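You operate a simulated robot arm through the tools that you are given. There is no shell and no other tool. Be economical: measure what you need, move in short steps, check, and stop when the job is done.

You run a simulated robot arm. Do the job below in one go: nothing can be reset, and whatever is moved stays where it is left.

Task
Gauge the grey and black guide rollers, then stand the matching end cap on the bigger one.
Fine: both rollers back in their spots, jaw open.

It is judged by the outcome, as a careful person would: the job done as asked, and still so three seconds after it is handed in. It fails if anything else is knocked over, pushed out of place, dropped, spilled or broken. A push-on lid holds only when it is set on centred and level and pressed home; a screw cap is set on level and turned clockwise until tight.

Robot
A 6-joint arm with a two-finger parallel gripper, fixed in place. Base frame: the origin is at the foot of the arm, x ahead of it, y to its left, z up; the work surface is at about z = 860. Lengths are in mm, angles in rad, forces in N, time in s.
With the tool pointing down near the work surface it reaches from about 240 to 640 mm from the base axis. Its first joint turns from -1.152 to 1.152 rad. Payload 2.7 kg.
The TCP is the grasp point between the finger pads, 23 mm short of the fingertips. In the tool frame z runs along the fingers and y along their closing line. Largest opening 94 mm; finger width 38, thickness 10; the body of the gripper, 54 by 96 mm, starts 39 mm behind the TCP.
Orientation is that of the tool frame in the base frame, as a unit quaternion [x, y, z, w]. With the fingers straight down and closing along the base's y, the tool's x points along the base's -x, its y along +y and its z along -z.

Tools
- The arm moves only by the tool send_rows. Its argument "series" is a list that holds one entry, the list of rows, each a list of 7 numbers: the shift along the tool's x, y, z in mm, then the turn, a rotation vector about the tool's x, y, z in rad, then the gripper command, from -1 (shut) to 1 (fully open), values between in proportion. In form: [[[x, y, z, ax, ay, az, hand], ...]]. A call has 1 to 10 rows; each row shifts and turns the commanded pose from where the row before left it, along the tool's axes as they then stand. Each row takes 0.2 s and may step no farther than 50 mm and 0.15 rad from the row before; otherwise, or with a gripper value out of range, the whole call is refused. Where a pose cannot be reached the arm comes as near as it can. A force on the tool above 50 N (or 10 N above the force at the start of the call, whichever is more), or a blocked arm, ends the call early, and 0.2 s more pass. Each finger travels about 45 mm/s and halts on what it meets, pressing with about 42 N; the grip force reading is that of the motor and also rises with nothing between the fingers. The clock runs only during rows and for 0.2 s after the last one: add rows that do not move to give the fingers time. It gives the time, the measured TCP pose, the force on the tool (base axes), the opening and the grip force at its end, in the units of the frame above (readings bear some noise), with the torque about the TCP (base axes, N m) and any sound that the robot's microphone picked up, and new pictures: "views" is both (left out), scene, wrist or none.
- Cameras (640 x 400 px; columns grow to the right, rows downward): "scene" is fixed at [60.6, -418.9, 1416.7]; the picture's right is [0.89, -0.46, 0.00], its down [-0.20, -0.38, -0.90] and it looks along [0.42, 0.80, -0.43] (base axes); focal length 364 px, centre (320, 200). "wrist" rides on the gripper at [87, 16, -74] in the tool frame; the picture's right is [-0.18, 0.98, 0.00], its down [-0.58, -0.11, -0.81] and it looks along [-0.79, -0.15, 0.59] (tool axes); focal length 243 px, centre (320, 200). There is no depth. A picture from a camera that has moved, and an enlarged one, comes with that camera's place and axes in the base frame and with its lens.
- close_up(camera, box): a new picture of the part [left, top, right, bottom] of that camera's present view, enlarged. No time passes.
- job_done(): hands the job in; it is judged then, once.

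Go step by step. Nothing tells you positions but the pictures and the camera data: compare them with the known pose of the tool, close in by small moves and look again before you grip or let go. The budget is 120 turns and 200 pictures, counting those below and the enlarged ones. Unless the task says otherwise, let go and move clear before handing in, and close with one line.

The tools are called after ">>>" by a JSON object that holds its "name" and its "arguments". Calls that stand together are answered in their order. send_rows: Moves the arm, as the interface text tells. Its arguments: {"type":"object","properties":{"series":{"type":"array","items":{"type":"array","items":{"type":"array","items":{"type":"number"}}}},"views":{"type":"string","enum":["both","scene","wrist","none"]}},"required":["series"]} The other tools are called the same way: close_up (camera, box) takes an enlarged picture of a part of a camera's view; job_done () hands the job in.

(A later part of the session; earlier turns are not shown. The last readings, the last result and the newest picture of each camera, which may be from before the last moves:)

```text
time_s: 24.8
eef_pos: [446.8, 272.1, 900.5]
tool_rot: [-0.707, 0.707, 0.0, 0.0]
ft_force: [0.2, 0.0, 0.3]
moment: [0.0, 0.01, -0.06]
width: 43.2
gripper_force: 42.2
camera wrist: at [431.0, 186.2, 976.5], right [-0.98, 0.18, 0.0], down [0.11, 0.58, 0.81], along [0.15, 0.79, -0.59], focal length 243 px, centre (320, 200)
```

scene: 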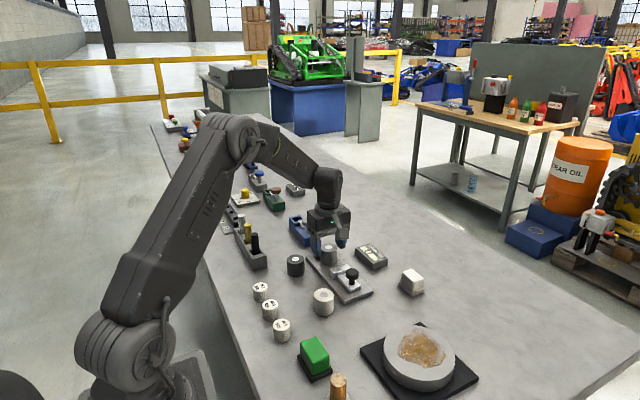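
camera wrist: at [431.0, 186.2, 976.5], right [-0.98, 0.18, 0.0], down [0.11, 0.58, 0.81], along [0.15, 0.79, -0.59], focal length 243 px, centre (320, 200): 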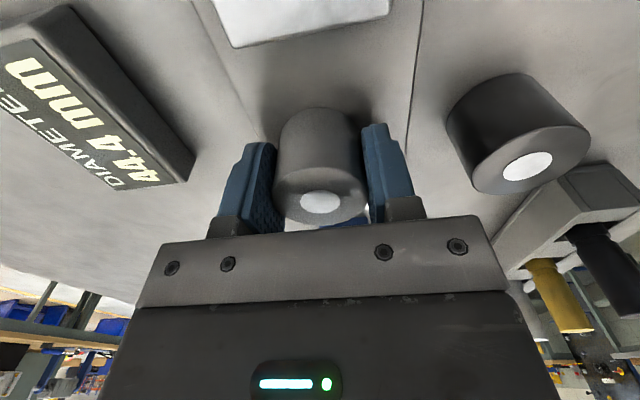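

Gripped. Now I lift and carry it back over its spot at (355.5, 206).

>>> {"name": "send_rows", "arguments": {"series": [[[0, 0, -35, 0, 0, 0, -0.3], [0, 0, -35, 0, 0, 0, -0.3], [24, 31, 0, 0, 0, 0, -0.3], [24, 31, 0, 0, 0, 0, -0.3], [21, 29.5, 0, 0, 0, 0, -0.3], [0, 0, 35, 0, 0, 0, -0.3], [0, 0, 20, 0, 0, 0, -0.3], [0, 0, 10, 0, 0, 0, -0.3], [0, 0, 0, 0, 0, 0, -0.3]]]}}

```text
time_s: 26.8
eef_pos: [355.2, 204.6, 904.8]
tool_rot: [-0.707, 0.707, 0.0, -0.001]
ft_force: [0.0, 0.4, -1.9]
moment: [-0.01, -0.04, 0.01]
width: 43.0
gripper_force: 42.2
camera wrist: at [339.8, 118.3, 980.8], right [-0.98, 0.18, 0.0], down [0.11, 0.58, 0.81], along [0.15, 0.79, -0.59], focal length 243 px, centre (320, 200)
```

scene: 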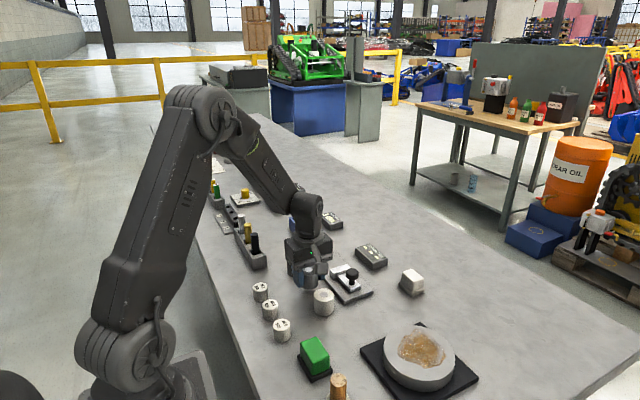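
wrist: 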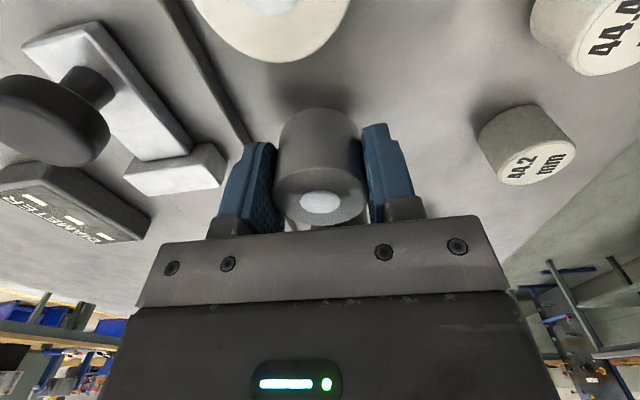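

>>> {"name": "send_rows", "arguments": {"series": [[[1.2, 0.2, 6, 0, 0, 0, -0.3], [0, 0, 4, 0, 0, 0, -0.3], [0, 0, 2, 0, 0, 0, -0.3], [0, 0, 1.5, 0, 0, 0, -0.3], [0, 0, 0, 0, 0, 0, -0.3]]], "views": "none"}}

```text
time_s: 28.0
eef_pos: [354.8, 202.6, 892.5]
tool_rot: [0.707, -0.707, -0.001, -0.001]
ft_force: [-0.6, -0.6, -2.2]
moment: [0.0, 0.0, 0.03]
width: 43.0
gripper_force: 42.0
```

>>> {"name": "send_rows", "arguments": {"series": [[[0, 0, 1, 0, 0, 0, -0.3], [0, 0, 1, 0, 0, 0, -0.3], [0, 0, 0, 0, 0, 0, -0.3]]], "views": "none"}}

```text
time_s: 28.8
eef_pos: [356.3, 204.7, 890.1]
tool_rot: [-0.707, 0.708, 0.0, 0.001]
ft_force: [0.3, -0.6, -2.7]
moment: [0.02, 0.01, -0.01]
width: 43.1
gripper_force: 42.0
```

>>> {"name": "send_rows", "arguments": {"series": [[[0, 0, 0.7, 0, 0, 0, -0.3], [0, 0, 0, 0, 0, 0, -0.3], [0, 0, 0.7, 0, 0, 0, -0.3], [0, 0, 0, 0, 0, 0, -0.3]]], "views": "none"}}

```text
time_s: 29.8
eef_pos: [354.9, 203.3, 889.6]
tool_rot: [0.707, -0.707, 0.0, -0.001]
ft_force: [0.9, 0.0, -1.9]
moment: [0.0, 0.0, 0.0]
width: 43.1
gripper_force: 42.2
```

>>> {"name": "send_rows", "arguments": {"series": [[[0, 0, 0.7, 0, 0, 0, -0.3], [0, 0, 0, 0, 0, 0, -0.3], [0, 0, 0.7, 0, 0, 0, -0.3], [0, 0, 0, 0, 0, 0, -0.3]]], "views": "wrist"}}

```text
time_s: 30.8
eef_pos: [355.3, 203.2, 889.2]
tool_rot: [0.708, -0.707, 0.001, -0.002]
ft_force: [-3.8, -6.9, 26.3]
moment: [-0.25, 0.5, 0.19]
width: 43.2
gripper_force: 41.3
camera wrist: at [339.7, 117.0, 964.1], right [-0.98, 0.18, 0.0], down [0.11, 0.58, 0.81], along [0.15, 0.79, -0.59], focal length 243 px, centre (320, 200)
```

wrist: 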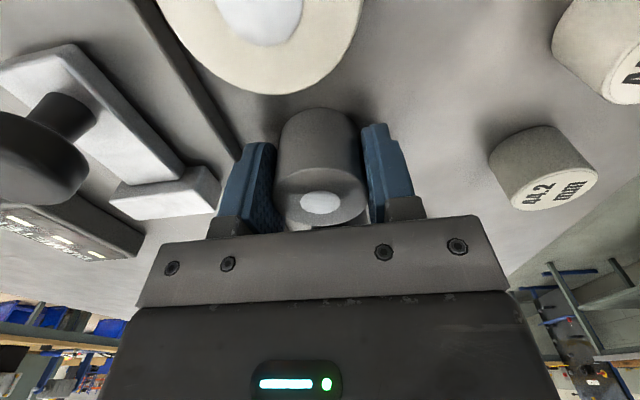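

Contact. I ease off, correct 1 mm in y, and release.

>>> {"name": "send_rows", "arguments": {"series": [[[0, 0, -0.8, 0, 0, 0, -0.3], [-1.2, 0, 0, 0, 0, 0, -0.3], [0, 0, 0, 0, 0, 0, -0.2], [0, 0, 0, 0, 0, 0, 0.0], [0, 0, 0, 0, 0, 0, 0.2], [0, 0, 0, 0, 0, 0, 0.2], [0, 0, -30, 0, 0, 0, 0.2], [0, 0, -40, 0, 0, 0, 0.2], [0, 0, 0, 0, 0, 0, 0.2]]]}}

>>> {"name": "close_up", "arguments": {"camera": "wrist", "box": [236, 40, 396, 140]}}

>>> {"name": "close_up", "arguments": {"camera": "scene", "box": [270, 240, 398, 320]}}

```text
time_s: 32.8
eef_pos: [356.9, 204.4, 959.8]
tool_rot: [-0.707, 0.707, 0.0, 0.0]
ft_force: [0.0, 0.2, 0.0]
moment: [-0.01, -0.01, 0.02]
width: 56.3
gripper_force: 0.0
camera wrist: at [339.9, 118.6, 1034.1], right [-0.98, 0.18, 0.0], down [0.11, 0.58, 0.81], along [0.15, 0.79, -0.59], focal length 243 px, centre (320, 200)
```

scene: 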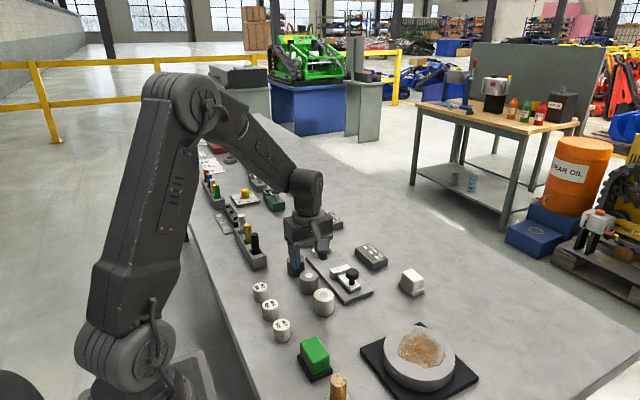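
wrist: 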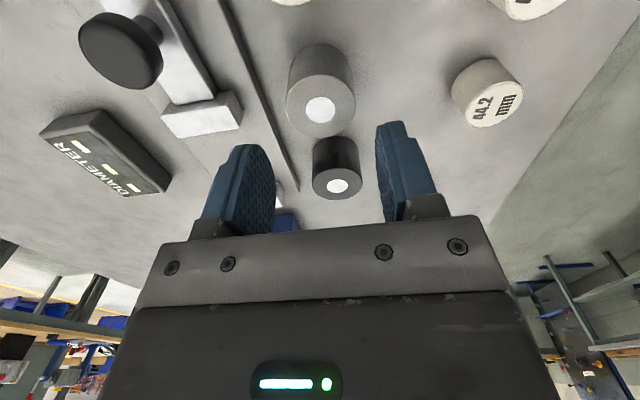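

```text
4.00 times, centred on (316, 90) of wrist
camera zoom: at [339.9, 118.6, 1034.1], right [-0.98, 0.18, 0.0], down [0.11, 0.58, 0.81], along [0.15, 0.79, -0.59], focal length 970 px, centre (336, 640)
```

zoom: 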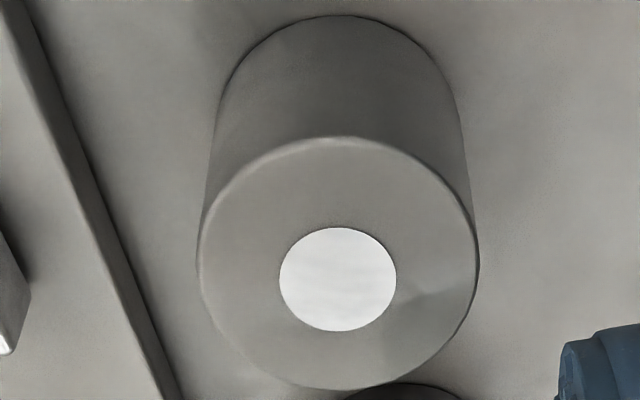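

```text
5.00 times, centred on (334, 280) of scene
camera zoom: at [60.6, -418.9, 1416.7], right [0.89, -0.46, 0.0], down [-0.2, -0.38, -0.9], along [0.42, 0.8, -0.43], focal length 1821 px, centre (250, -200)
```

zoom: 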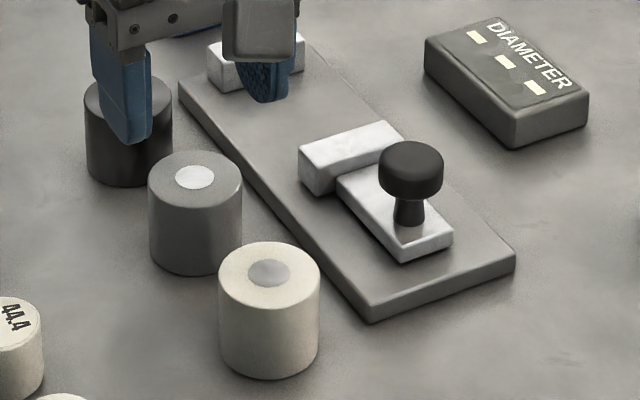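

The grey roller is back within about 1 mm. Next is the black one at about (355, 281).

>>> {"name": "send_rows", "arguments": {"series": [[[-38, 0.6, 0, 0, 0, 0, 0.2], [-37, 0.6, 0, 0, 0, 0, 0.2], [0, 0, 30, 0, 0, 0, 0.2], [0, 0, 0, 0, 0, 0, 0.2]]], "views": "wrist"}}

>>> {"name": "close_up", "arguments": {"camera": "wrist", "box": [236, 80, 396, 180]}}

```text
time_s: 33.8
eef_pos: [356.1, 280.1, 928.9]
tool_rot: [0.708, -0.707, 0.0, -0.001]
ft_force: [1.1, 0.3, 0.7]
moment: [0.01, -0.02, -0.02]
width: 56.4
gripper_force: 0.0
camera wrist: at [339.5, 193.9, 1003.5], right [-0.98, 0.18, 0.0], down [0.11, 0.58, 0.81], along [0.15, 0.79, -0.59], focal length 243 px, centre (320, 200)
```

wrist: 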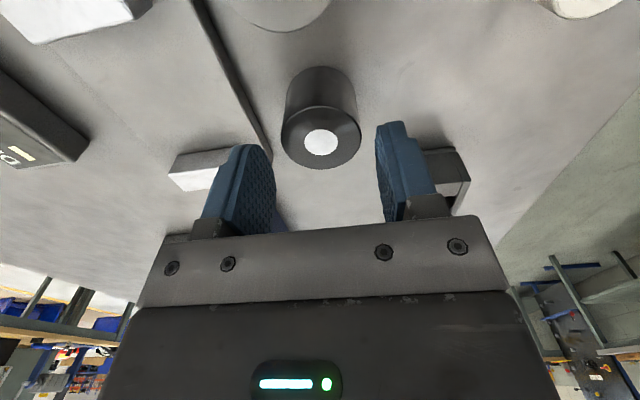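

```text
4.00 times, centred on (316, 130) of wrist
camera zoom: at [339.5, 193.9, 1003.5], right [-0.98, 0.18, 0.0], down [0.11, 0.58, 0.81], along [0.15, 0.79, -0.59], focal length 970 px, centre (336, 480)
```

zoom: 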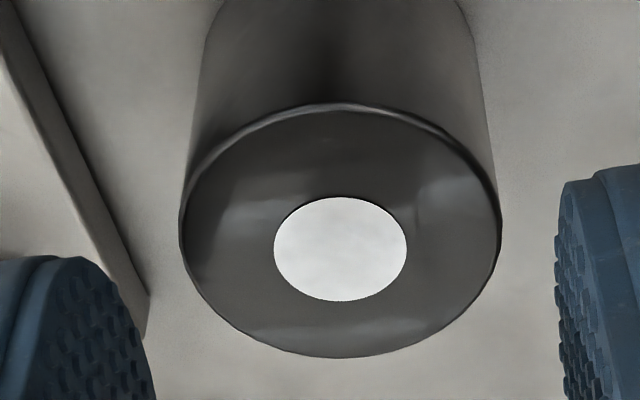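

The black roller is exactly centred. I go down and grip.

>>> {"name": "send_rows", "arguments": {"series": [[[0, 0, 20, 0, 0, 0, 0.2], [0, 0, 20, 0, 0, 0, 0.2], [0, 0, 0, 0, 0, 0, 0.2], [0, 0, 0, 0, 0, 0, -0.1], [0, 0, 0, 0, 0, 0, -0.3], [0, 0, 0, 0, 0, 0, -0.3]]], "views": "wrist"}}

```text
time_s: 35.2
eef_pos: [355.9, 279.8, 888.1]
tool_rot: [-0.707, 0.707, 0.0, 0.0]
ft_force: [-0.2, 0.6, 0.9]
moment: [-0.01, 0.02, 0.01]
width: 43.0
gripper_force: 42.1
camera wrist: at [339.0, 193.7, 963.6], right [-0.98, 0.18, 0.0], down [0.11, 0.58, 0.81], along [0.15, 0.79, -0.59], focal length 243 px, centre (320, 200)
```

wrist: 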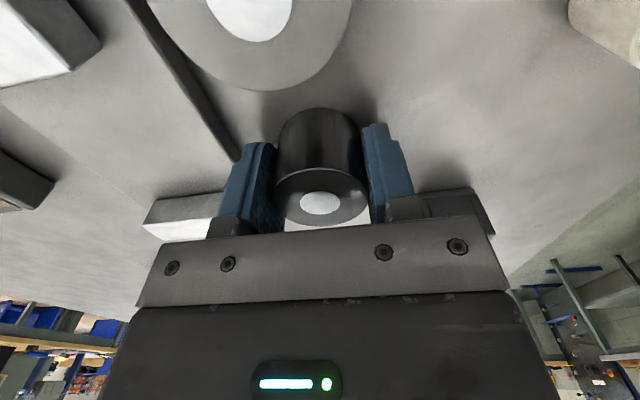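

Gripped at cam y 193.7, which is my reference for returning it. I lift it and carry it to the gauge.

>>> {"name": "send_rows", "arguments": {"series": [[[0, 0, -40, 0, 0, 0, -0.3], [0, 0, -45, 0, 0, 0, -0.3], [7, -30, 0, 0, 0, 0, -0.3], [7, -30, 0, 0, 0, 0, -0.3], [4.7, -26, 0, 0, 0, 0, -0.3], [0, 0, 35, 0, 0, 0, -0.3], [0, 0, 30, 0, 0, 0, -0.3], [0, 0, 0, 0, 0, 0, -0.3]]]}}

>>> {"name": "close_up", "arguments": {"camera": "scene", "box": [290, 220, 410, 300]}}

```text
time_s: 37.0
eef_pos: [441.1, 260.4, 910.0]
tool_rot: [0.707, -0.707, 0.0, -0.001]
ft_force: [-0.1, 0.6, -2.5]
moment: [0.01, 0.02, 0.01]
width: 43.1
gripper_force: 42.3
camera wrist: at [424.1, 174.8, 984.2], right [-0.98, 0.18, 0.0], down [0.11, 0.58, 0.81], along [0.15, 0.79, -0.59], focal length 243 px, centre (320, 200)
```

scene: 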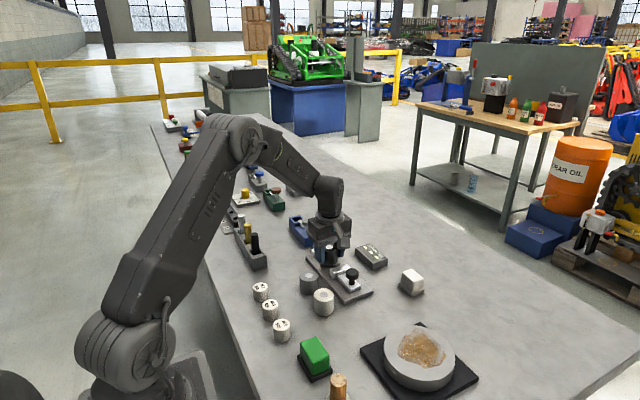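
wrist: 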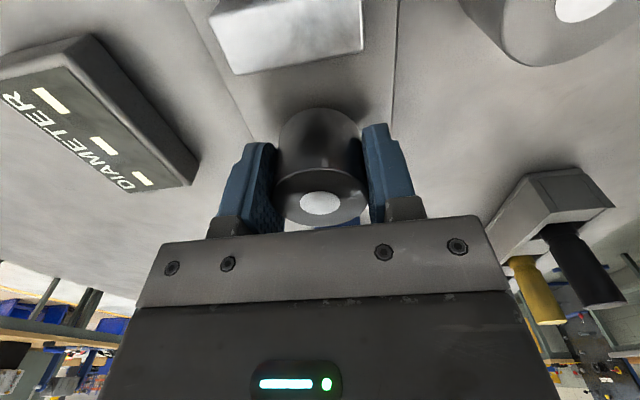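

```text
5.00 times, centred on (350, 260) of scene
camera zoom: at [60.6, -418.9, 1416.7], right [0.89, -0.46, 0.0], down [-0.2, -0.38, -0.9], along [0.42, 0.8, -0.43], focal length 1821 px, centre (170, -100)
```

zoom: 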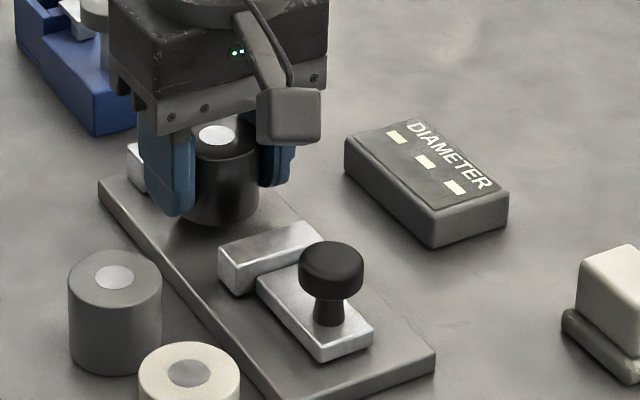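

>>> {"name": "send_rows", "arguments": {"series": [[[0, 0, 5, 0, 0, 0, -0.3], [0, 0, 3, 0, 0, 0, -0.3], [0, 0, 1, 0, 0, 0, -0.3], [0, 0, 0, 0, 0, 0, -0.3]]], "views": "none"}}

```text
time_s: 38.0
eef_pos: [439.7, 261.1, 901.0]
tool_rot: [0.707, -0.707, 0.0, -0.001]
ft_force: [-4.4, -2.6, 11.8]
moment: [-0.06, 0.33, -0.02]
width: 43.3
gripper_force: 42.4
```

Touching. I release, rise and go straight to above the knob.

>>> {"name": "send_rows", "arguments": {"series": [[[0, 0, -0.4, 0, 0, 0, -0.15], [0, 0, 0, 0, 0, 0, 0.1], [0, 0, 0, 0, 0, 0, 0.25], [0, 0, 0, 0, 0, 0, 0.25], [0, 0, -30, 0, 0, 0, 0.25], [0, 0, -40, 0, 0, 0, 0.25], [36, 0, 0, 0, 0, 0, 0.25], [36, 0, 0, 0, 0, 0, 0.25], [35, 0, 0, 0, 0, 0, 0.25], [0, 0, 0, 0, 0, 0, 0.25]]]}}

>>> {"name": "close_up", "arguments": {"camera": "scene", "box": [290, 220, 410, 300]}}

```text
time_s: 40.2
eef_pos: [442.4, 153.1, 971.2]
tool_rot: [0.707, -0.707, 0.0, -0.001]
ft_force: [-0.9, 0.2, -0.9]
moment: [0.0, 0.0, 0.02]
width: 58.9
gripper_force: 0.1
camera wrist: at [426.3, 66.7, 1045.4], right [-0.98, 0.18, 0.0], down [0.11, 0.58, 0.81], along [0.15, 0.79, -0.59], focal length 243 px, centre (320, 200)
```

scene: 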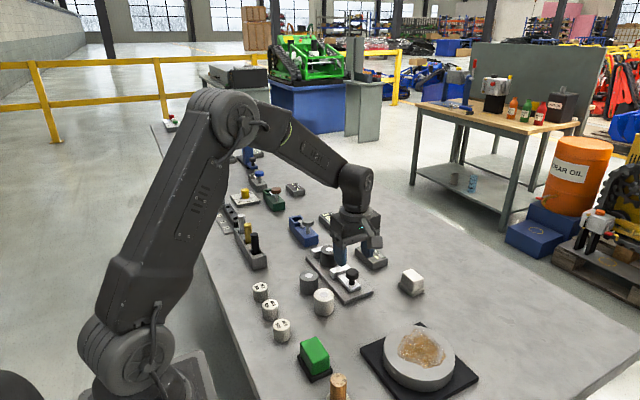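
wrist: 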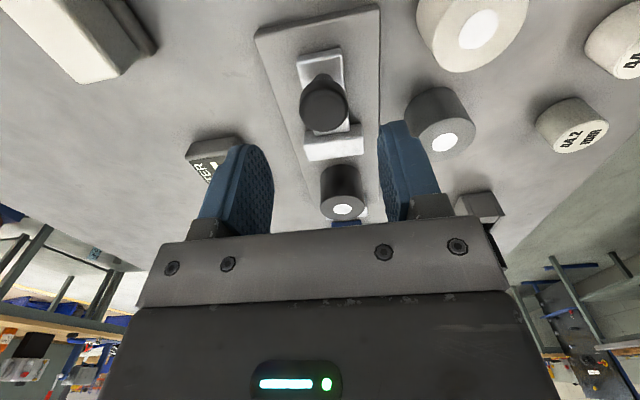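

```text
5.00 times, centred on (350, 260) of scene
camera zoom: at [60.6, -419.0, 1416.7], right [0.89, -0.46, 0.0], down [-0.2, -0.38, -0.9], along [0.42, 0.8, -0.43], focal length 1821 px, centre (170, -100)
```

zoom: 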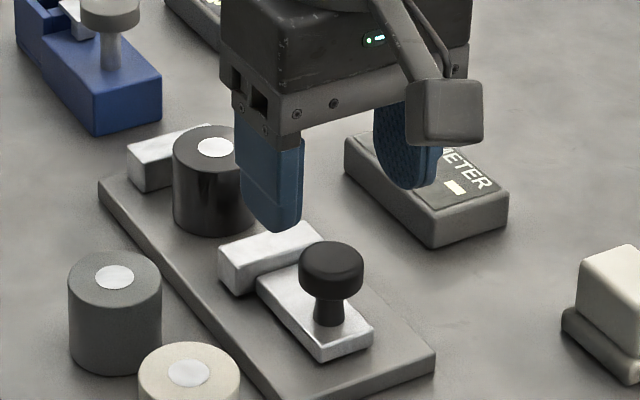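

The black roller stands in the gauge. I go down on the knob and grip it.

>>> {"name": "send_rows", "arguments": {"series": [[[-1.5, 1.8, 0, 0, 0, 0, 0.25], [0, 0, 35, 0, 0, 0, 0.25], [0, 0, 29, 0, 0, 0, 0.25], [0, 0, 0, 0, 0, 0, 0.25], [0, 0, 0, 0, 0, 0, -0.1], [0, 0, 0, 0, 0, 0, -0.5], [0, 0, 0, 0, 0, 0, -0.5], [0, 0, 0, 0, 0, 0, -0.5]]], "views": "wrist"}}

```text
time_s: 42.0
eef_pos: [440.0, 154.7, 907.0]
tool_rot: [0.707, -0.707, 0.0, -0.002]
ft_force: [5.6, 0.4, -6.4]
moment: [0.22, -0.19, 0.21]
width: 30.0
gripper_force: 44.6
camera wrist: at [423.9, 68.8, 981.9], right [-0.98, 0.18, 0.0], down [0.11, 0.58, 0.81], along [0.15, 0.79, -0.59], focal length 243 px, centre (320, 200)
```

wrist: 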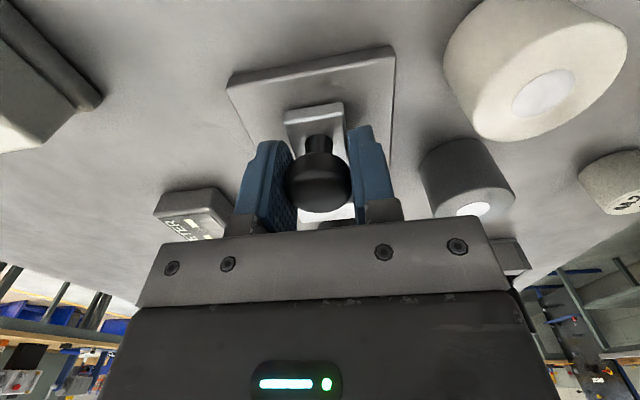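

>>> {"name": "send_rows", "arguments": {"series": [[[-6, -0.4, 0, 0, 0, 0, -0.5], [-7, 0, 0, 0, 0, 0, -0.5], [-7, 0, 0, 0, 0, 0, -0.5], [-6, 0, 0, 0, 0, 0, -0.5], [-5, 0, 0, 0, 0, 0, -0.5], [-3, 0, 0, 0, 0, 0, -0.5], [-2, 0, 0, 0, 0, 0, -0.5], [-1, 0, 0, 0, 0, 0, -0.5], [0, 0, 0, 0, 0, 0, -0.5]]], "views": "wrist"}}

>>> {"name": "close_up", "arguments": {"camera": "wrist", "box": [100, 140, 260, 240]}}

>>> {"name": "close_up", "arguments": {"camera": "scene", "box": [290, 220, 410, 300]}}

```text
time_s: 44.0
eef_pos: [438.4, 191.1, 906.1]
tool_rot: [-0.707, 0.708, 0.001, 0.001]
ft_force: [12.3, -1.0, -7.1]
moment: [-0.16, -0.3, 0.21]
width: 29.8
gripper_force: 45.1
camera wrist: at [423.9, 105.4, 981.9], right [-0.98, 0.18, 0.0], down [0.11, 0.58, 0.81], along [0.15, 0.79, -0.59], focal length 243 px, centre (320, 200)
```

wrist: 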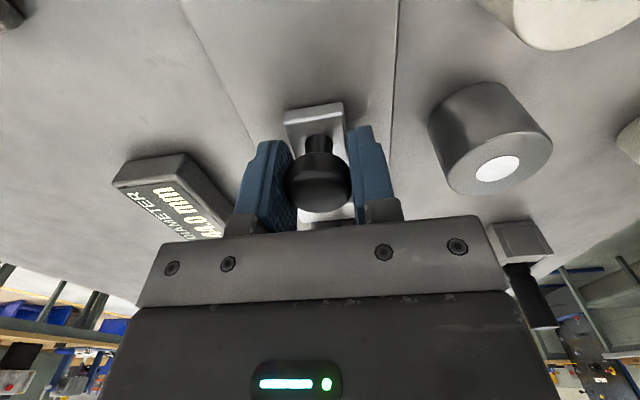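

```text
4.00 times, centred on (180, 190) of wrist
camera zoom: at [423.9, 105.4, 981.9], right [-0.98, 0.18, 0.0], down [0.11, 0.58, 0.81], along [0.15, 0.79, -0.59], focal length 970 px, centre (880, 240)
```

zoom: 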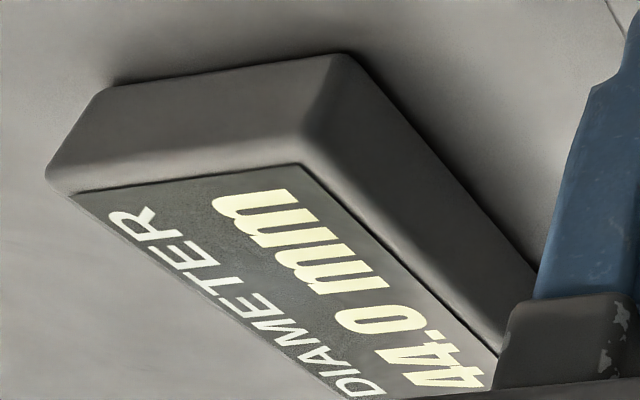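

```text
5.00 times, centred on (350, 260) of scene
camera zoom: at [61.0, -418.9, 1416.7], right [0.89, -0.46, 0.0], down [-0.2, -0.38, -0.9], along [0.42, 0.8, -0.43], focal length 1821 px, centre (170, -100)
```

zoom: 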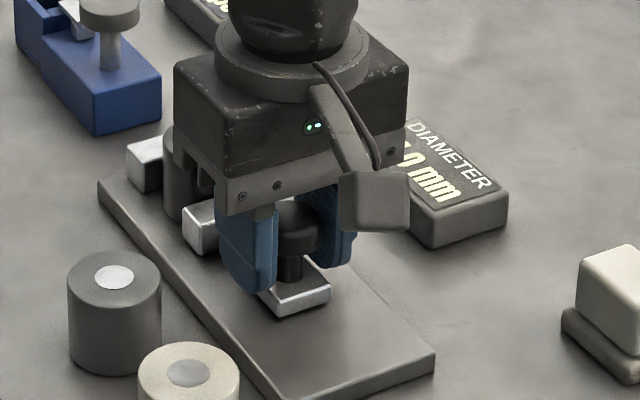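

Black reads 44.0, so grey (44.4 mm) is the bigger and gets the 44.4 cap. I open the jaw again.

>>> {"name": "send_rows", "arguments": {"series": [[[5, -0.4, 0, 0, 0, 0, -0.5], [7, 0, 0, 0, 0, 0, -0.5], [8, 0, 0, 0, 0, 0, -0.5], [8, 0, 0, 0, 0, 0, -0.5], [6, 0, 0, 0, 0, 0, -0.5], [2.8, 0, 0, 0, 0, 0, -0.5], [0, 0, 0, 0, 0, 0, -0.1], [0, 0, 0, 0, 0, 0, 0.25], [0, 0, 0, 0, 0, 0, 0.25], [0, 0, -35, 0, 0, 0, 0.25]]], "views": "none"}}

>>> {"name": "send_rows", "arguments": {"series": [[[0, 0, -30, 0, 0, 0, 0.25], [-40, 0, 0, 0, 0, 0, 0.25], [-40, 0, 0, 0, 0, 0, 0.25], [-37, -3, 0, 0, 0, 0, 0.25], [0, 0, 40, 0, 0, 0, 0.25], [0, 0, 0, 0, 0, 0, 0.25]]]}}

>>> {"name": "close_up", "arguments": {"camera": "scene", "box": [290, 220, 410, 300]}}

```text
time_s: 46.2
eef_pos: [438.2, 154.9, 940.4]
tool_rot: [0.707, -0.707, 0.0, 0.0]
ft_force: [0.6, 0.2, 0.4]
moment: [0.03, 0.0, -0.01]
width: 58.6
gripper_force: 0.0
```

```text
time_s: 47.6
eef_pos: [443.9, 272.3, 932.3]
tool_rot: [0.707, -0.707, -0.001, -0.002]
ft_force: [0.0, 0.6, -0.2]
moment: [0.03, 0.01, -0.01]
width: 58.9
gripper_force: 0.1
camera wrist: at [427.5, 186.6, 1007.3], right [-0.98, 0.18, 0.0], down [0.11, 0.58, 0.81], along [0.15, 0.79, -0.59], focal length 243 px, centre (320, 200)
```

scene: 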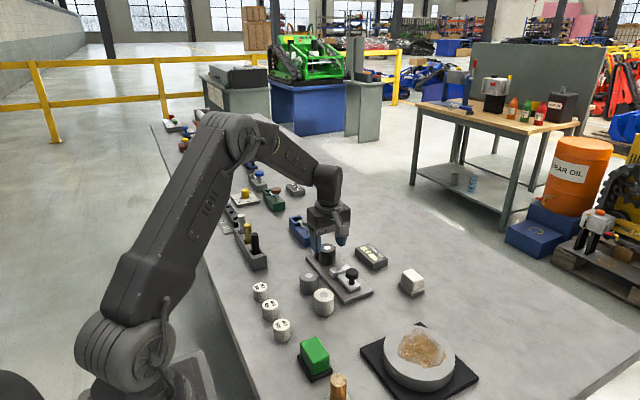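
wrist: 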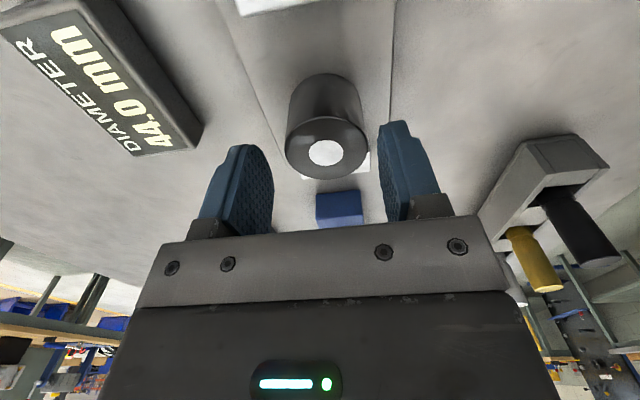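

```text
5.00 times, centred on (350, 260) of scene
camera zoom: at [60.6, -418.9, 1416.7], right [0.89, -0.46, 0.0], down [-0.2, -0.38, -0.9], along [0.42, 0.8, -0.43], focal length 1821 px, centre (170, -100)
```

zoom: 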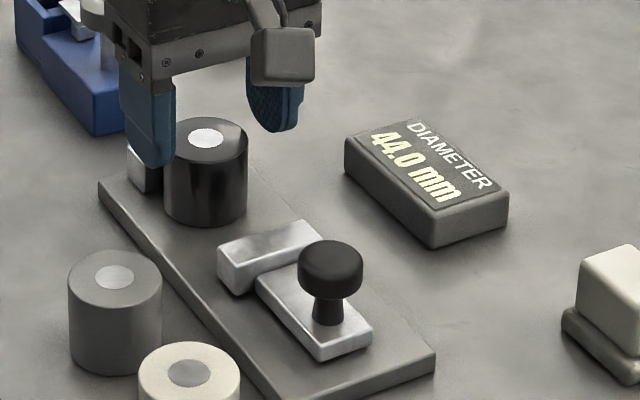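

The jaw is open. The black roller is at about (442, 275.5); I'll grip it.

>>> {"name": "send_rows", "arguments": {"series": [[[1, 1.5, 12, 0, 0, 0, 0.25], [0, 0, 12, 0, 0, 0, 0.25], [0, 0, 8, 0, 0, 0, 0.25], [0, 0, 0, 0, 0, 0, 0.25], [0, 0, 0, 0, 0, 0, 0.0], [0, 0, 0, 0, 0, 0, -0.3], [0, 0, 0, 0, 0, 0, -0.3]]], "views": "wrist"}}

```text
time_s: 49.2
eef_pos: [441.7, 272.0, 899.4]
tool_rot: [0.707, -0.707, 0.0, 0.0]
ft_force: [-0.3, -0.2, 0.5]
moment: [-0.04, -0.01, 0.0]
width: 43.0
gripper_force: 42.2
camera wrist: at [425.6, 185.5, 974.4], right [-0.98, 0.18, 0.0], down [0.11, 0.58, 0.81], along [0.15, 0.79, -0.59], focal length 243 px, centre (320, 200)
```

wrist: 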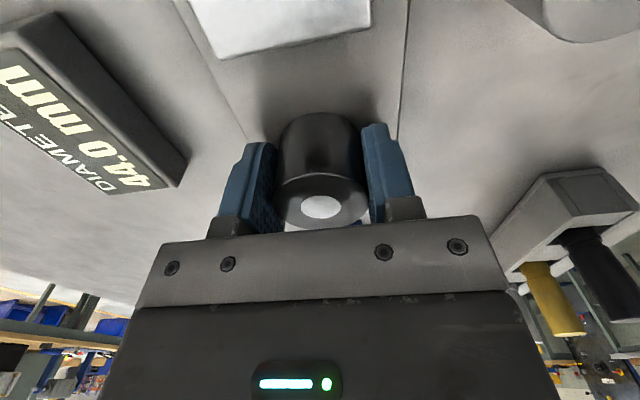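

Gripped. I carry it back to its spot.

>>> {"name": "send_rows", "arguments": {"series": [[[0, 0, -35, 0, 0, 0, -0.3], [0, 0, -40, 0, 0, 0, -0.3], [-1.7, 29, 0, 0, 0, 0, -0.3], [-1.7, 29, 0, 0, 0, 0, -0.3], [-1.8, 28.6, 0, 0, 0, 0, -0.3], [0, 0, 40, 0, 0, 0, -0.3], [0, 0, 30, 0, 0, 0, -0.3], [0, 0, 0, 0, 0, 0, -0.3]]]}}

```text
time_s: 51.0
eef_pos: [353.9, 275.7, 905.4]
tool_rot: [-0.707, 0.707, 0.001, 0.001]
ft_force: [0.3, 0.2, -2.5]
moment: [0.02, -0.01, -0.02]
width: 43.0
gripper_force: 42.1
camera wrist: at [337.8, 189.5, 980.3], right [-0.98, 0.18, 0.0], down [0.11, 0.58, 0.81], along [0.15, 0.79, -0.59], focal length 243 px, centre (320, 200)
```

scene: 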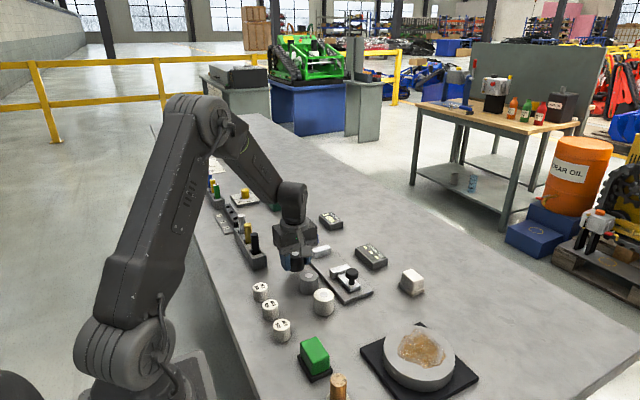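
wrist: 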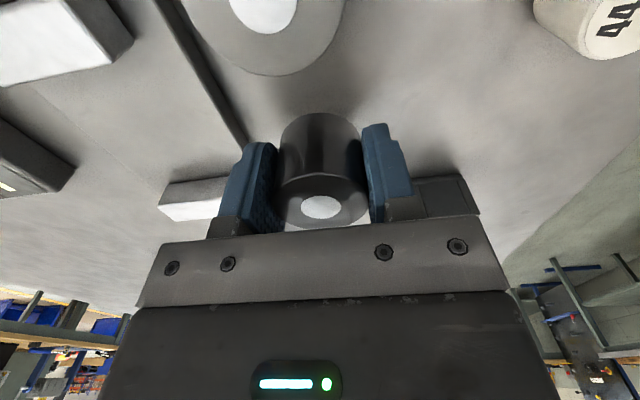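

>>> {"name": "send_rows", "arguments": {"series": [[[-1.2, -1.2, 7, 0, 0, 0, -0.3], [0, 0, 5, 0, 0, 0, -0.3], [0, 0, 2.5, 0, 0, 0, -0.3], [0, 0, 0, 0, 0, 0, -0.3], [0, 0, 0.7, 0, 0, 0, -0.3], [0, 0, 0, 0, 0, 0, -0.3]]], "views": "wrist"}}

```text
time_s: 52.4
eef_pos: [354.6, 277.5, 890.0]
tool_rot: [-0.707, 0.707, 0.0, 0.0]
ft_force: [0.9, -0.3, -2.0]
moment: [0.02, 0.0, -0.02]
width: 42.8
gripper_force: 42.0
camera wrist: at [339.3, 191.5, 964.8], right [-0.98, 0.18, 0.0], down [0.11, 0.58, 0.81], along [0.15, 0.79, -0.59], focal length 243 px, centre (320, 200)
```

wrist: 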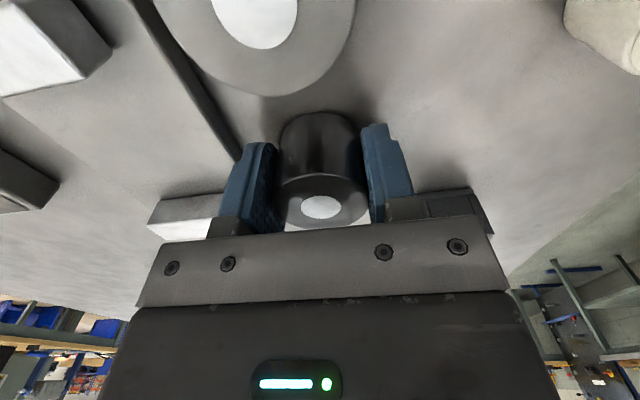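

>>> {"name": "send_rows", "arguments": {"series": [[[0.6, 0, 0.6, 0, 0, 0, -0.3], [0, 0, 0, 0, 0, 0, -0.3], [0, 0, 0.5, 0, 0, 0, -0.3], [0, 0, 0, 0, 0, 0, -0.3]]], "views": "none"}}

```text
time_s: 53.4
eef_pos: [355.3, 277.7, 887.5]
tool_rot: [-0.706, 0.708, 0.0, -0.001]
ft_force: [-0.5, 0.4, -2.1]
moment: [0.0, -0.01, -0.01]
width: 42.9
gripper_force: 41.8
```

>>> {"name": "send_rows", "arguments": {"series": [[[0, 0, 0.6, 0, 0, 0, -0.3], [0, 0, 0, 0, 0, 0, -0.3], [0, 0, 0.4, 0, 0, 0, -0.3], [0, 0, 0, 0, 0, 0, -0.3]]], "views": "none"}}

```text
time_s: 54.4
eef_pos: [356.9, 276.7, 887.3]
tool_rot: [-0.707, 0.707, 0.0, 0.0]
ft_force: [0.7, 0.3, -2.6]
moment: [0.0, 0.02, -0.03]
width: 42.9
gripper_force: 42.2
```

>>> {"name": "send_rows", "arguments": {"series": [[[0, 0, 0.5, 0, 0, 0, -0.3], [0, 0, 0, 0, 0, 0, -0.3], [0, 0, 0.4, 0, 0, 0, -0.3], [0, 0, 0, 0, 0, 0, -0.3]]], "views": "wrist"}}

```text
time_s: 55.4
eef_pos: [353.9, 277.9, 887.8]
tool_rot: [0.707, -0.707, 0.0, -0.001]
ft_force: [-2.3, -4.5, 10.1]
moment: [-0.14, 0.2, 0.01]
width: 42.9
gripper_force: 42.2
camera wrist: at [339.6, 191.1, 962.3], right [-0.98, 0.18, 0.0], down [0.11, 0.58, 0.81], along [0.15, 0.79, -0.59], focal length 243 px, centre (320, 200)
```

wrist: 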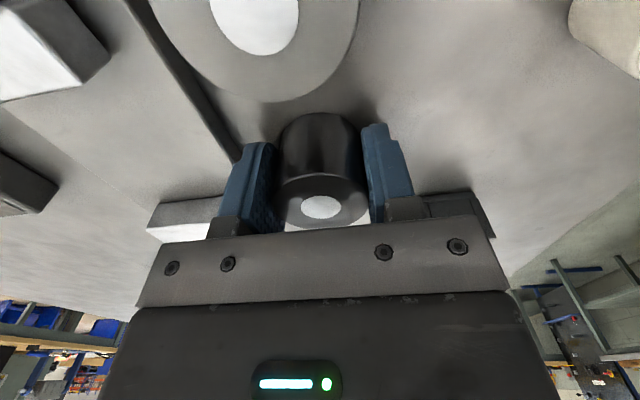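

Contact. I release and rise, then compare the position with the original.

>>> {"name": "send_rows", "arguments": {"series": [[[0, 0, -0.3, 0, 0, 0, -0.2], [0, 0, 0, 0, 0, 0, 0.0], [0, 0, 0, 0, 0, 0, 0.2], [0, 0, 0, 0, 0, 0, 0.2], [0, 0, -30, 0, 0, 0, 0.2], [0, 0, -45, 0, 0, 0, 0.2], [40, 20, 0, 0, 0, 0, 0.2], [0, 0, 0, 0, 0, 0, 0.2]]]}}

>>> {"name": "close_up", "arguments": {"camera": "scene", "box": [290, 220, 410, 300]}}

>>> {"name": "close_up", "arguments": {"camera": "scene", "box": [240, 230, 400, 350]}}

```text
time_s: 57.2
eef_pos: [332.7, 238.4, 961.6]
tool_rot: [0.707, -0.707, 0.0, -0.001]
ft_force: [1.1, -0.6, 0.5]
moment: [-0.01, 0.01, 0.0]
width: 56.5
gripper_force: 0.1
camera wrist: at [316.9, 151.4, 1036.4], right [-0.98, 0.18, 0.0], down [0.11, 0.58, 0.81], along [0.15, 0.79, -0.59], focal length 243 px, centre (320, 200)
```

scene: 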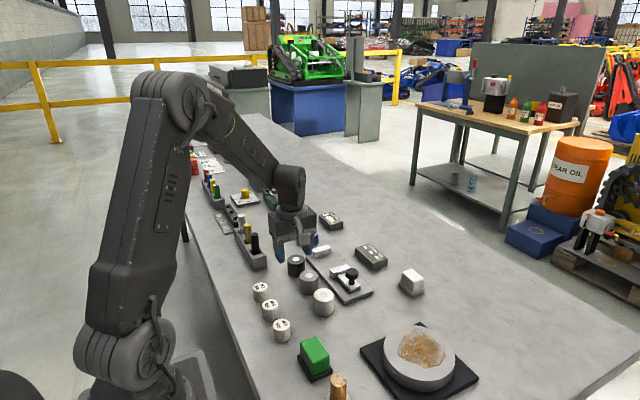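
wrist: 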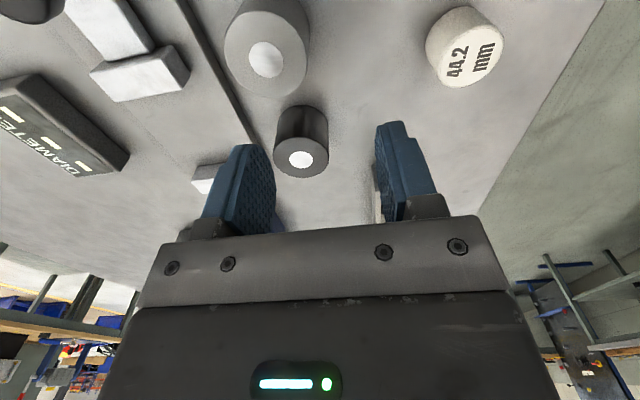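

```text
5.00 times, centred on (350, 260) of scene
camera zoom: at [60.6, -419.0, 1416.7], right [0.89, -0.46, 0.0], down [-0.2, -0.38, -0.9], along [0.42, 0.8, -0.43], focal length 1821 px, centre (170, -100)
```

zoom: 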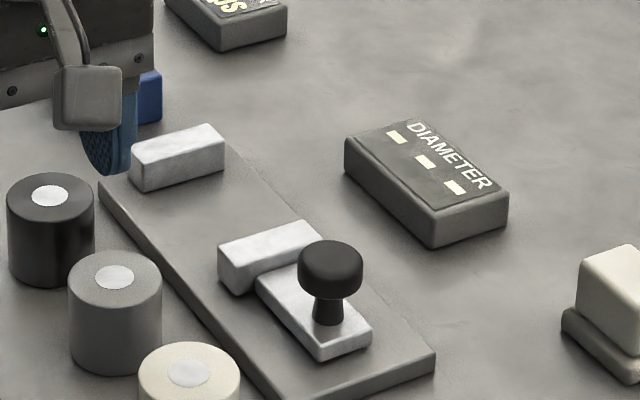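

```text
3.33 times, centred on (320, 290) of scene
camera zoom: at [60.6, -419.0, 1416.7], right [0.89, -0.46, 0.0], down [-0.2, -0.38, -0.9], along [0.42, 0.8, -0.43], focal length 1214 px, centre (320, -100)
```

zoom: 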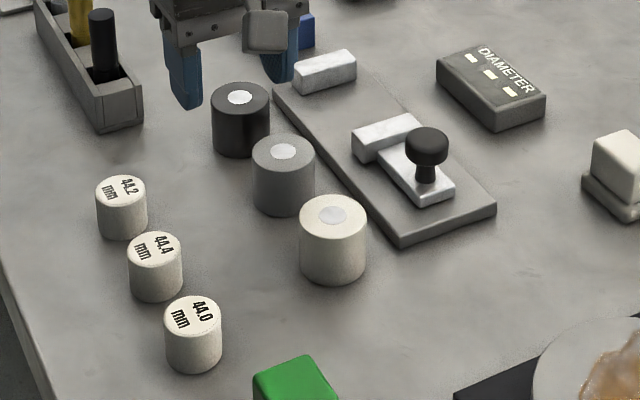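

Both rollers are back within about 1 mm and the jaw is open. Next is the 44.4 cap near (246, 163).

>>> {"name": "send_rows", "arguments": {"series": [[[25, 29, 0, 0, 0, 0, 0.2], [25, 29, 0, 0, 0, 0, 0.2], [24, 29, 0, 0, 0, 0, 0.2], [0, 0, 0, 0, 0, 0, 0.2]]]}}

>>> {"name": "close_up", "arguments": {"camera": "wrist", "box": [236, 40, 396, 140]}}

```text
time_s: 58.2
eef_pos: [246.5, 162.9, 960.4]
tool_rot: [-0.707, 0.708, 0.001, 0.001]
ft_force: [0.0, -0.3, -0.9]
moment: [0.02, 0.01, 0.0]
width: 56.6
gripper_force: 0.1
camera wrist: at [229.8, 76.2, 1036.3], right [-0.98, 0.18, 0.0], down [0.11, 0.58, 0.81], along [0.15, 0.79, -0.59], focal length 243 px, centre (320, 200)
```

scene: 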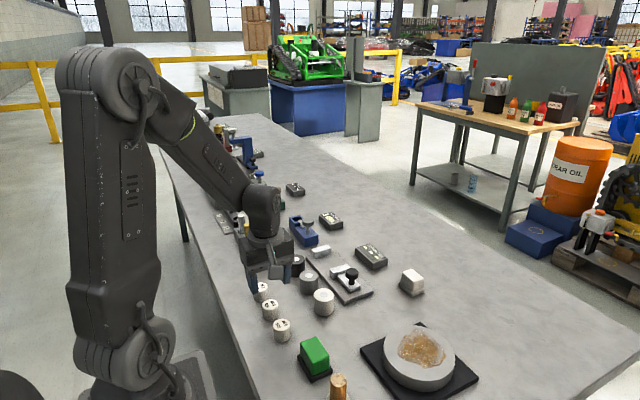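
wrist: 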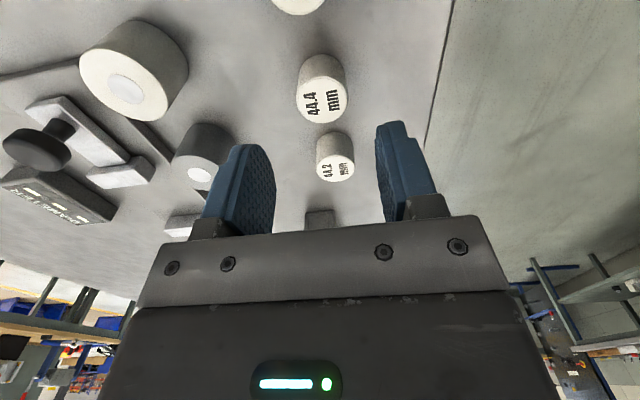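

```text
4.00 times, centred on (316, 90) of wrist
camera zoom: at [229.8, 76.2, 1036.3], right [-0.98, 0.18, 0.0], down [0.11, 0.58, 0.81], along [0.15, 0.79, -0.59], focal length 970 px, centre (336, 640)
```

zoom: 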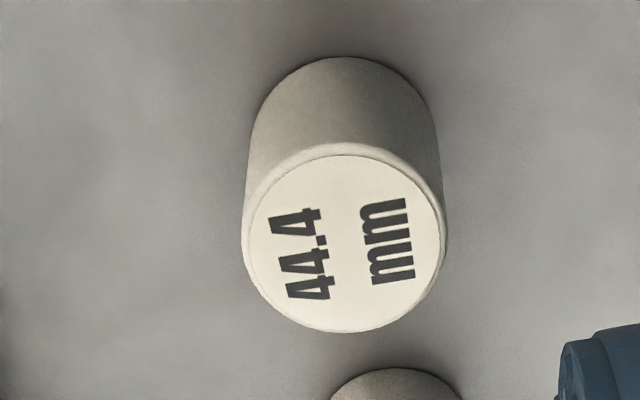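

The 44.4 cap is at about (245.5, 165), roughly Ø33.5 and 28 high. I align, go down and grip.

>>> {"name": "send_rows", "arguments": {"series": [[[-1.8, 0.2, 0, 0, 0, 0, 0.1], [0, 0, 40, 0, 0, 0, 0.1], [0, 0, 20, 0, 0, 0, 0.1], [0, 0, 0, 0, 0, 0, 0.1]]], "views": "wrist"}}

```text
time_s: 59.2
eef_pos: [248.3, 167.0, 903.2]
tool_rot: [0.707, -0.707, -0.001, -0.001]
ft_force: [-0.5, 0.3, -0.4]
moment: [0.02, 0.02, 0.02]
width: 51.8
gripper_force: 0.0
camera wrist: at [231.6, 79.7, 978.1], right [-0.98, 0.18, 0.0], down [0.11, 0.58, 0.81], along [0.15, 0.79, -0.59], focal length 243 px, centre (320, 200)
```

wrist: 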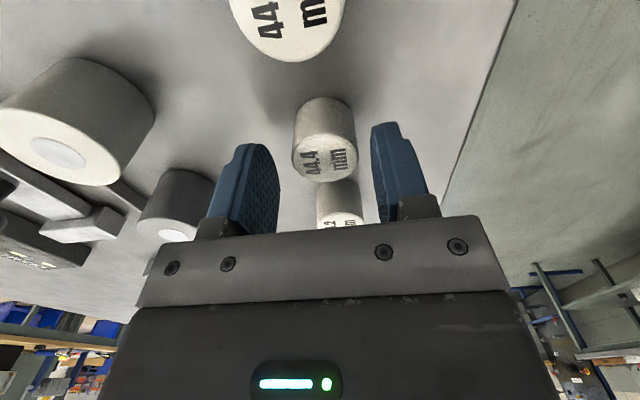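

>>> {"name": "send_rows", "arguments": {"series": [[[1.2, 2.4, 0, 0, 0, 0, 0.1], [0, 0, 9, 0, 0, 0, 0.1], [0, 0, 7, 0, 0, 0, 0.1], [0, 0, 0, 0, 0, 0, 0.0], [0, 0, 0, 0, 0, 0, -0.3], [0, 0, 0, 0, 0, 0, -0.5], [0, 0, 0, 0, 0, 0, -0.5]]], "views": "wrist"}}

```text
time_s: 60.8
eef_pos: [245.8, 164.0, 884.9]
tool_rot: [-0.707, 0.707, 0.001, 0.002]
ft_force: [0.3, 0.5, -0.4]
moment: [-0.05, -0.02, -0.03]
width: 32.5
gripper_force: 41.8
camera wrist: at [229.6, 77.8, 960.5], right [-0.98, 0.18, 0.0], down [0.11, 0.58, 0.81], along [0.15, 0.79, -0.59], focal length 243 px, centre (320, 200)
```

wrist: 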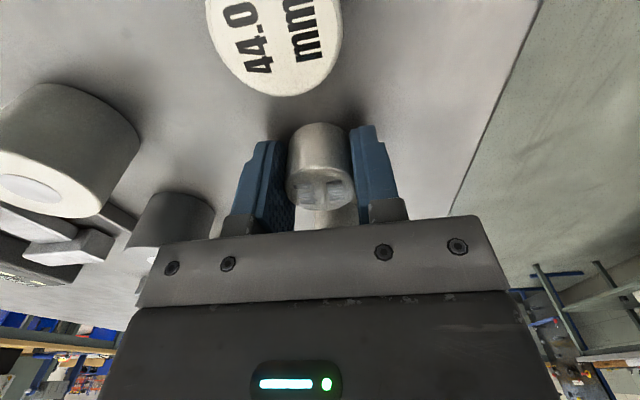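

Cap gripped. I lift it and carry it over the grey roller at (355.7, 206).

>>> {"name": "send_rows", "arguments": {"series": [[[0, 0, -40, 0, 0, 0, -0.5], [0, 0, -45, 0, 0, 0, -0.5], [-14, -37, 0, 0, 0, 0, -0.5], [-14, -37, 0, 0, 0, 0, -0.5], [-13, -36, 0, 0, 0, 0, -0.5], [0, 0, 35, 0, 0, 0, -0.5], [0, 0, 0, 0, 0, 0, -0.5]]]}}

>>> {"name": "close_up", "arguments": {"camera": "scene", "box": [260, 230, 360, 310]}}

>>> {"name": "close_up", "arguments": {"camera": "wrist", "box": [236, 110, 396, 210]}}

```text
time_s: 62.4
eef_pos: [354.9, 204.8, 934.3]
tool_rot: [0.707, -0.707, 0.001, 0.001]
ft_force: [-0.2, -0.5, -0.4]
moment: [0.01, 0.0, 0.03]
width: 32.4
gripper_force: 42.1
camera wrist: at [338.7, 118.4, 1009.9], right [-0.98, 0.18, 0.0], down [0.11, 0.58, 0.81], along [0.15, 0.79, -0.59], focal length 243 px, centre (320, 200)
```

scene: 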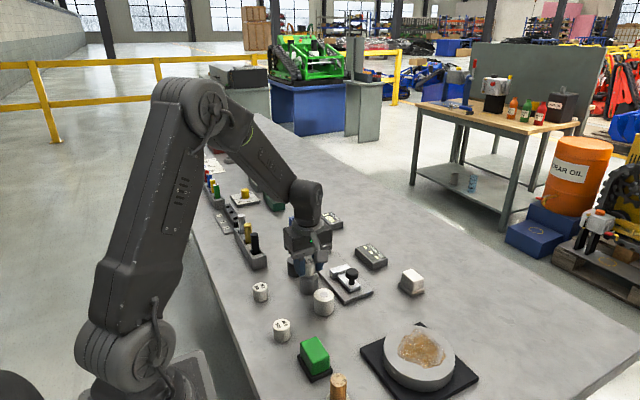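
wrist: 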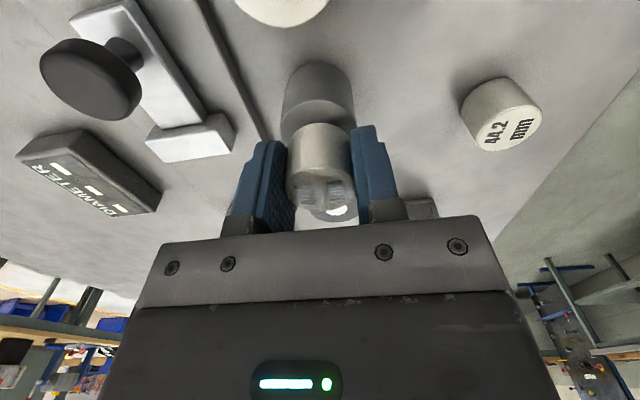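

```text
5.00 times, centred on (310, 270) of scene
camera zoom: at [60.6, -418.9, 1416.7], right [0.89, -0.46, 0.0], down [-0.2, -0.38, -0.9], along [0.42, 0.8, -0.43], focal length 1821 px, centre (370, -150)
```

zoom: 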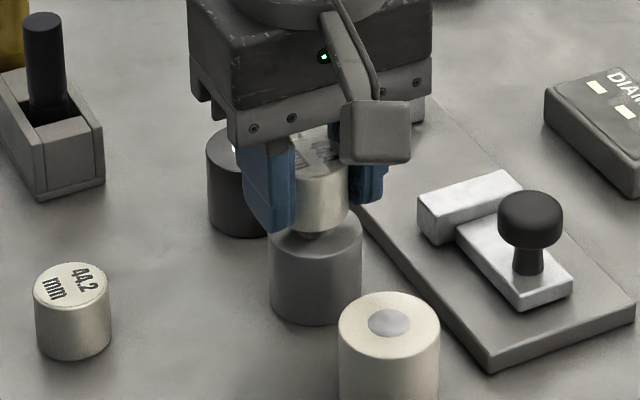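

```text
4.00 times, centred on (316, 160) of wrist
camera zoom: at [338.7, 118.4, 1009.9], right [-0.98, 0.18, 0.0], down [0.11, 0.58, 0.81], along [0.15, 0.79, -0.59], focal length 970 px, centre (336, 360)
```

zoom: 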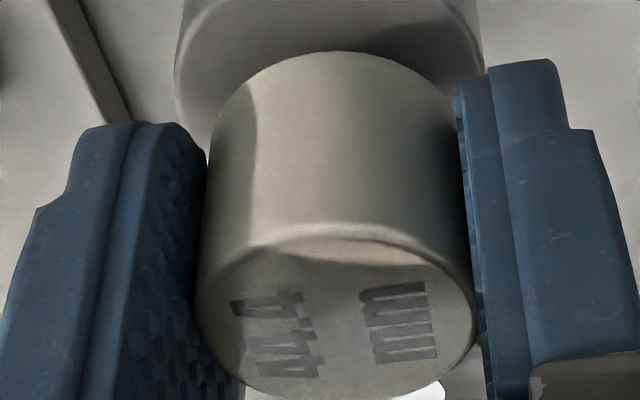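

The cap is centred over the roller to within about 1 mm. I lower it gently.

>>> {"name": "send_rows", "arguments": {"series": [[[0, 0, 4, 0, 0, 0, -0.5], [0, 0, 3, 0, 0, 0, -0.5], [0, 0, 1.5, 0, 0, 0, -0.5], [0, 0, 0, 0, 0, 0, -0.5], [0, 0, 0.8, 0, 0, 0, -0.5], [0, 0, 0, 0, 0, 0, -0.5]]], "views": "wrist"}}

>>> {"name": "close_up", "arguments": {"camera": "scene", "box": [260, 230, 360, 310]}}

```text
time_s: 63.8
eef_pos: [355.2, 205.0, 926.1]
tool_rot: [-0.707, 0.707, 0.001, 0.001]
ft_force: [-0.5, 0.8, 0.0]
moment: [0.03, -0.02, -0.01]
width: 32.3
gripper_force: 42.1
camera wrist: at [339.2, 117.6, 1001.3], right [-0.98, 0.18, 0.0], down [0.11, 0.58, 0.81], along [0.15, 0.79, -0.59], focal length 243 px, centre (320, 200)
```

wrist: 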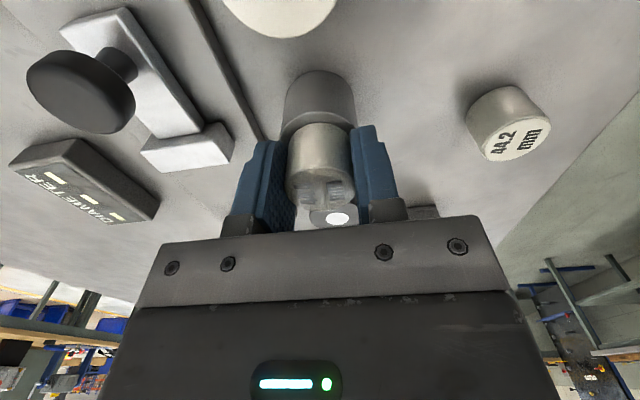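

```text
5.00 times, centred on (310, 270) of scene
camera zoom: at [60.6, -418.9, 1416.7], right [0.89, -0.46, 0.0], down [-0.2, -0.38, -0.9], along [0.42, 0.8, -0.43], focal length 1821 px, centre (370, -150)
```

zoom: 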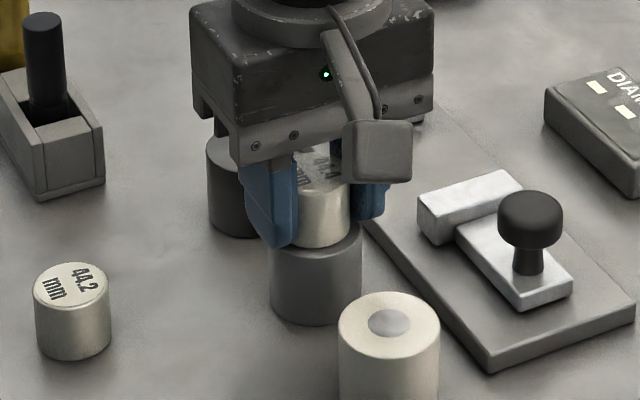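

>>> {"name": "send_rows", "arguments": {"series": [[[-0.5, 0, 0.7, 0, 0, 0, -0.5], [0, 0, 0, 0, 0, 0, -0.5], [0, 0, 0.6, 0, 0, 0, -0.5], [0, 0, 0, 0, 0, 0, -0.5]]], "views": "none"}}

```text
time_s: 64.8
eef_pos: [356.4, 205.1, 926.0]
tool_rot: [-0.707, 0.707, 0.001, 0.002]
ft_force: [0.6, -0.1, 0.6]
moment: [0.03, 0.02, 0.01]
width: 32.4
gripper_force: 42.3
```

>>> {"name": "send_rows", "arguments": {"series": [[[0, 0, 0.6, 0, 0, 0, -0.5], [0, 0, 0, 0, 0, 0, -0.5], [0, 0, 0.6, 0, 0, 0, -0.5], [0, 0, 0, 0, 0, 0, -0.5]]], "views": "none"}}

```text
time_s: 65.8
eef_pos: [356.2, 205.2, 924.9]
tool_rot: [0.707, -0.707, -0.001, -0.001]
ft_force: [-1.5, 0.9, 6.5]
moment: [0.01, 0.0, 0.0]
width: 32.4
gripper_force: 42.1
```

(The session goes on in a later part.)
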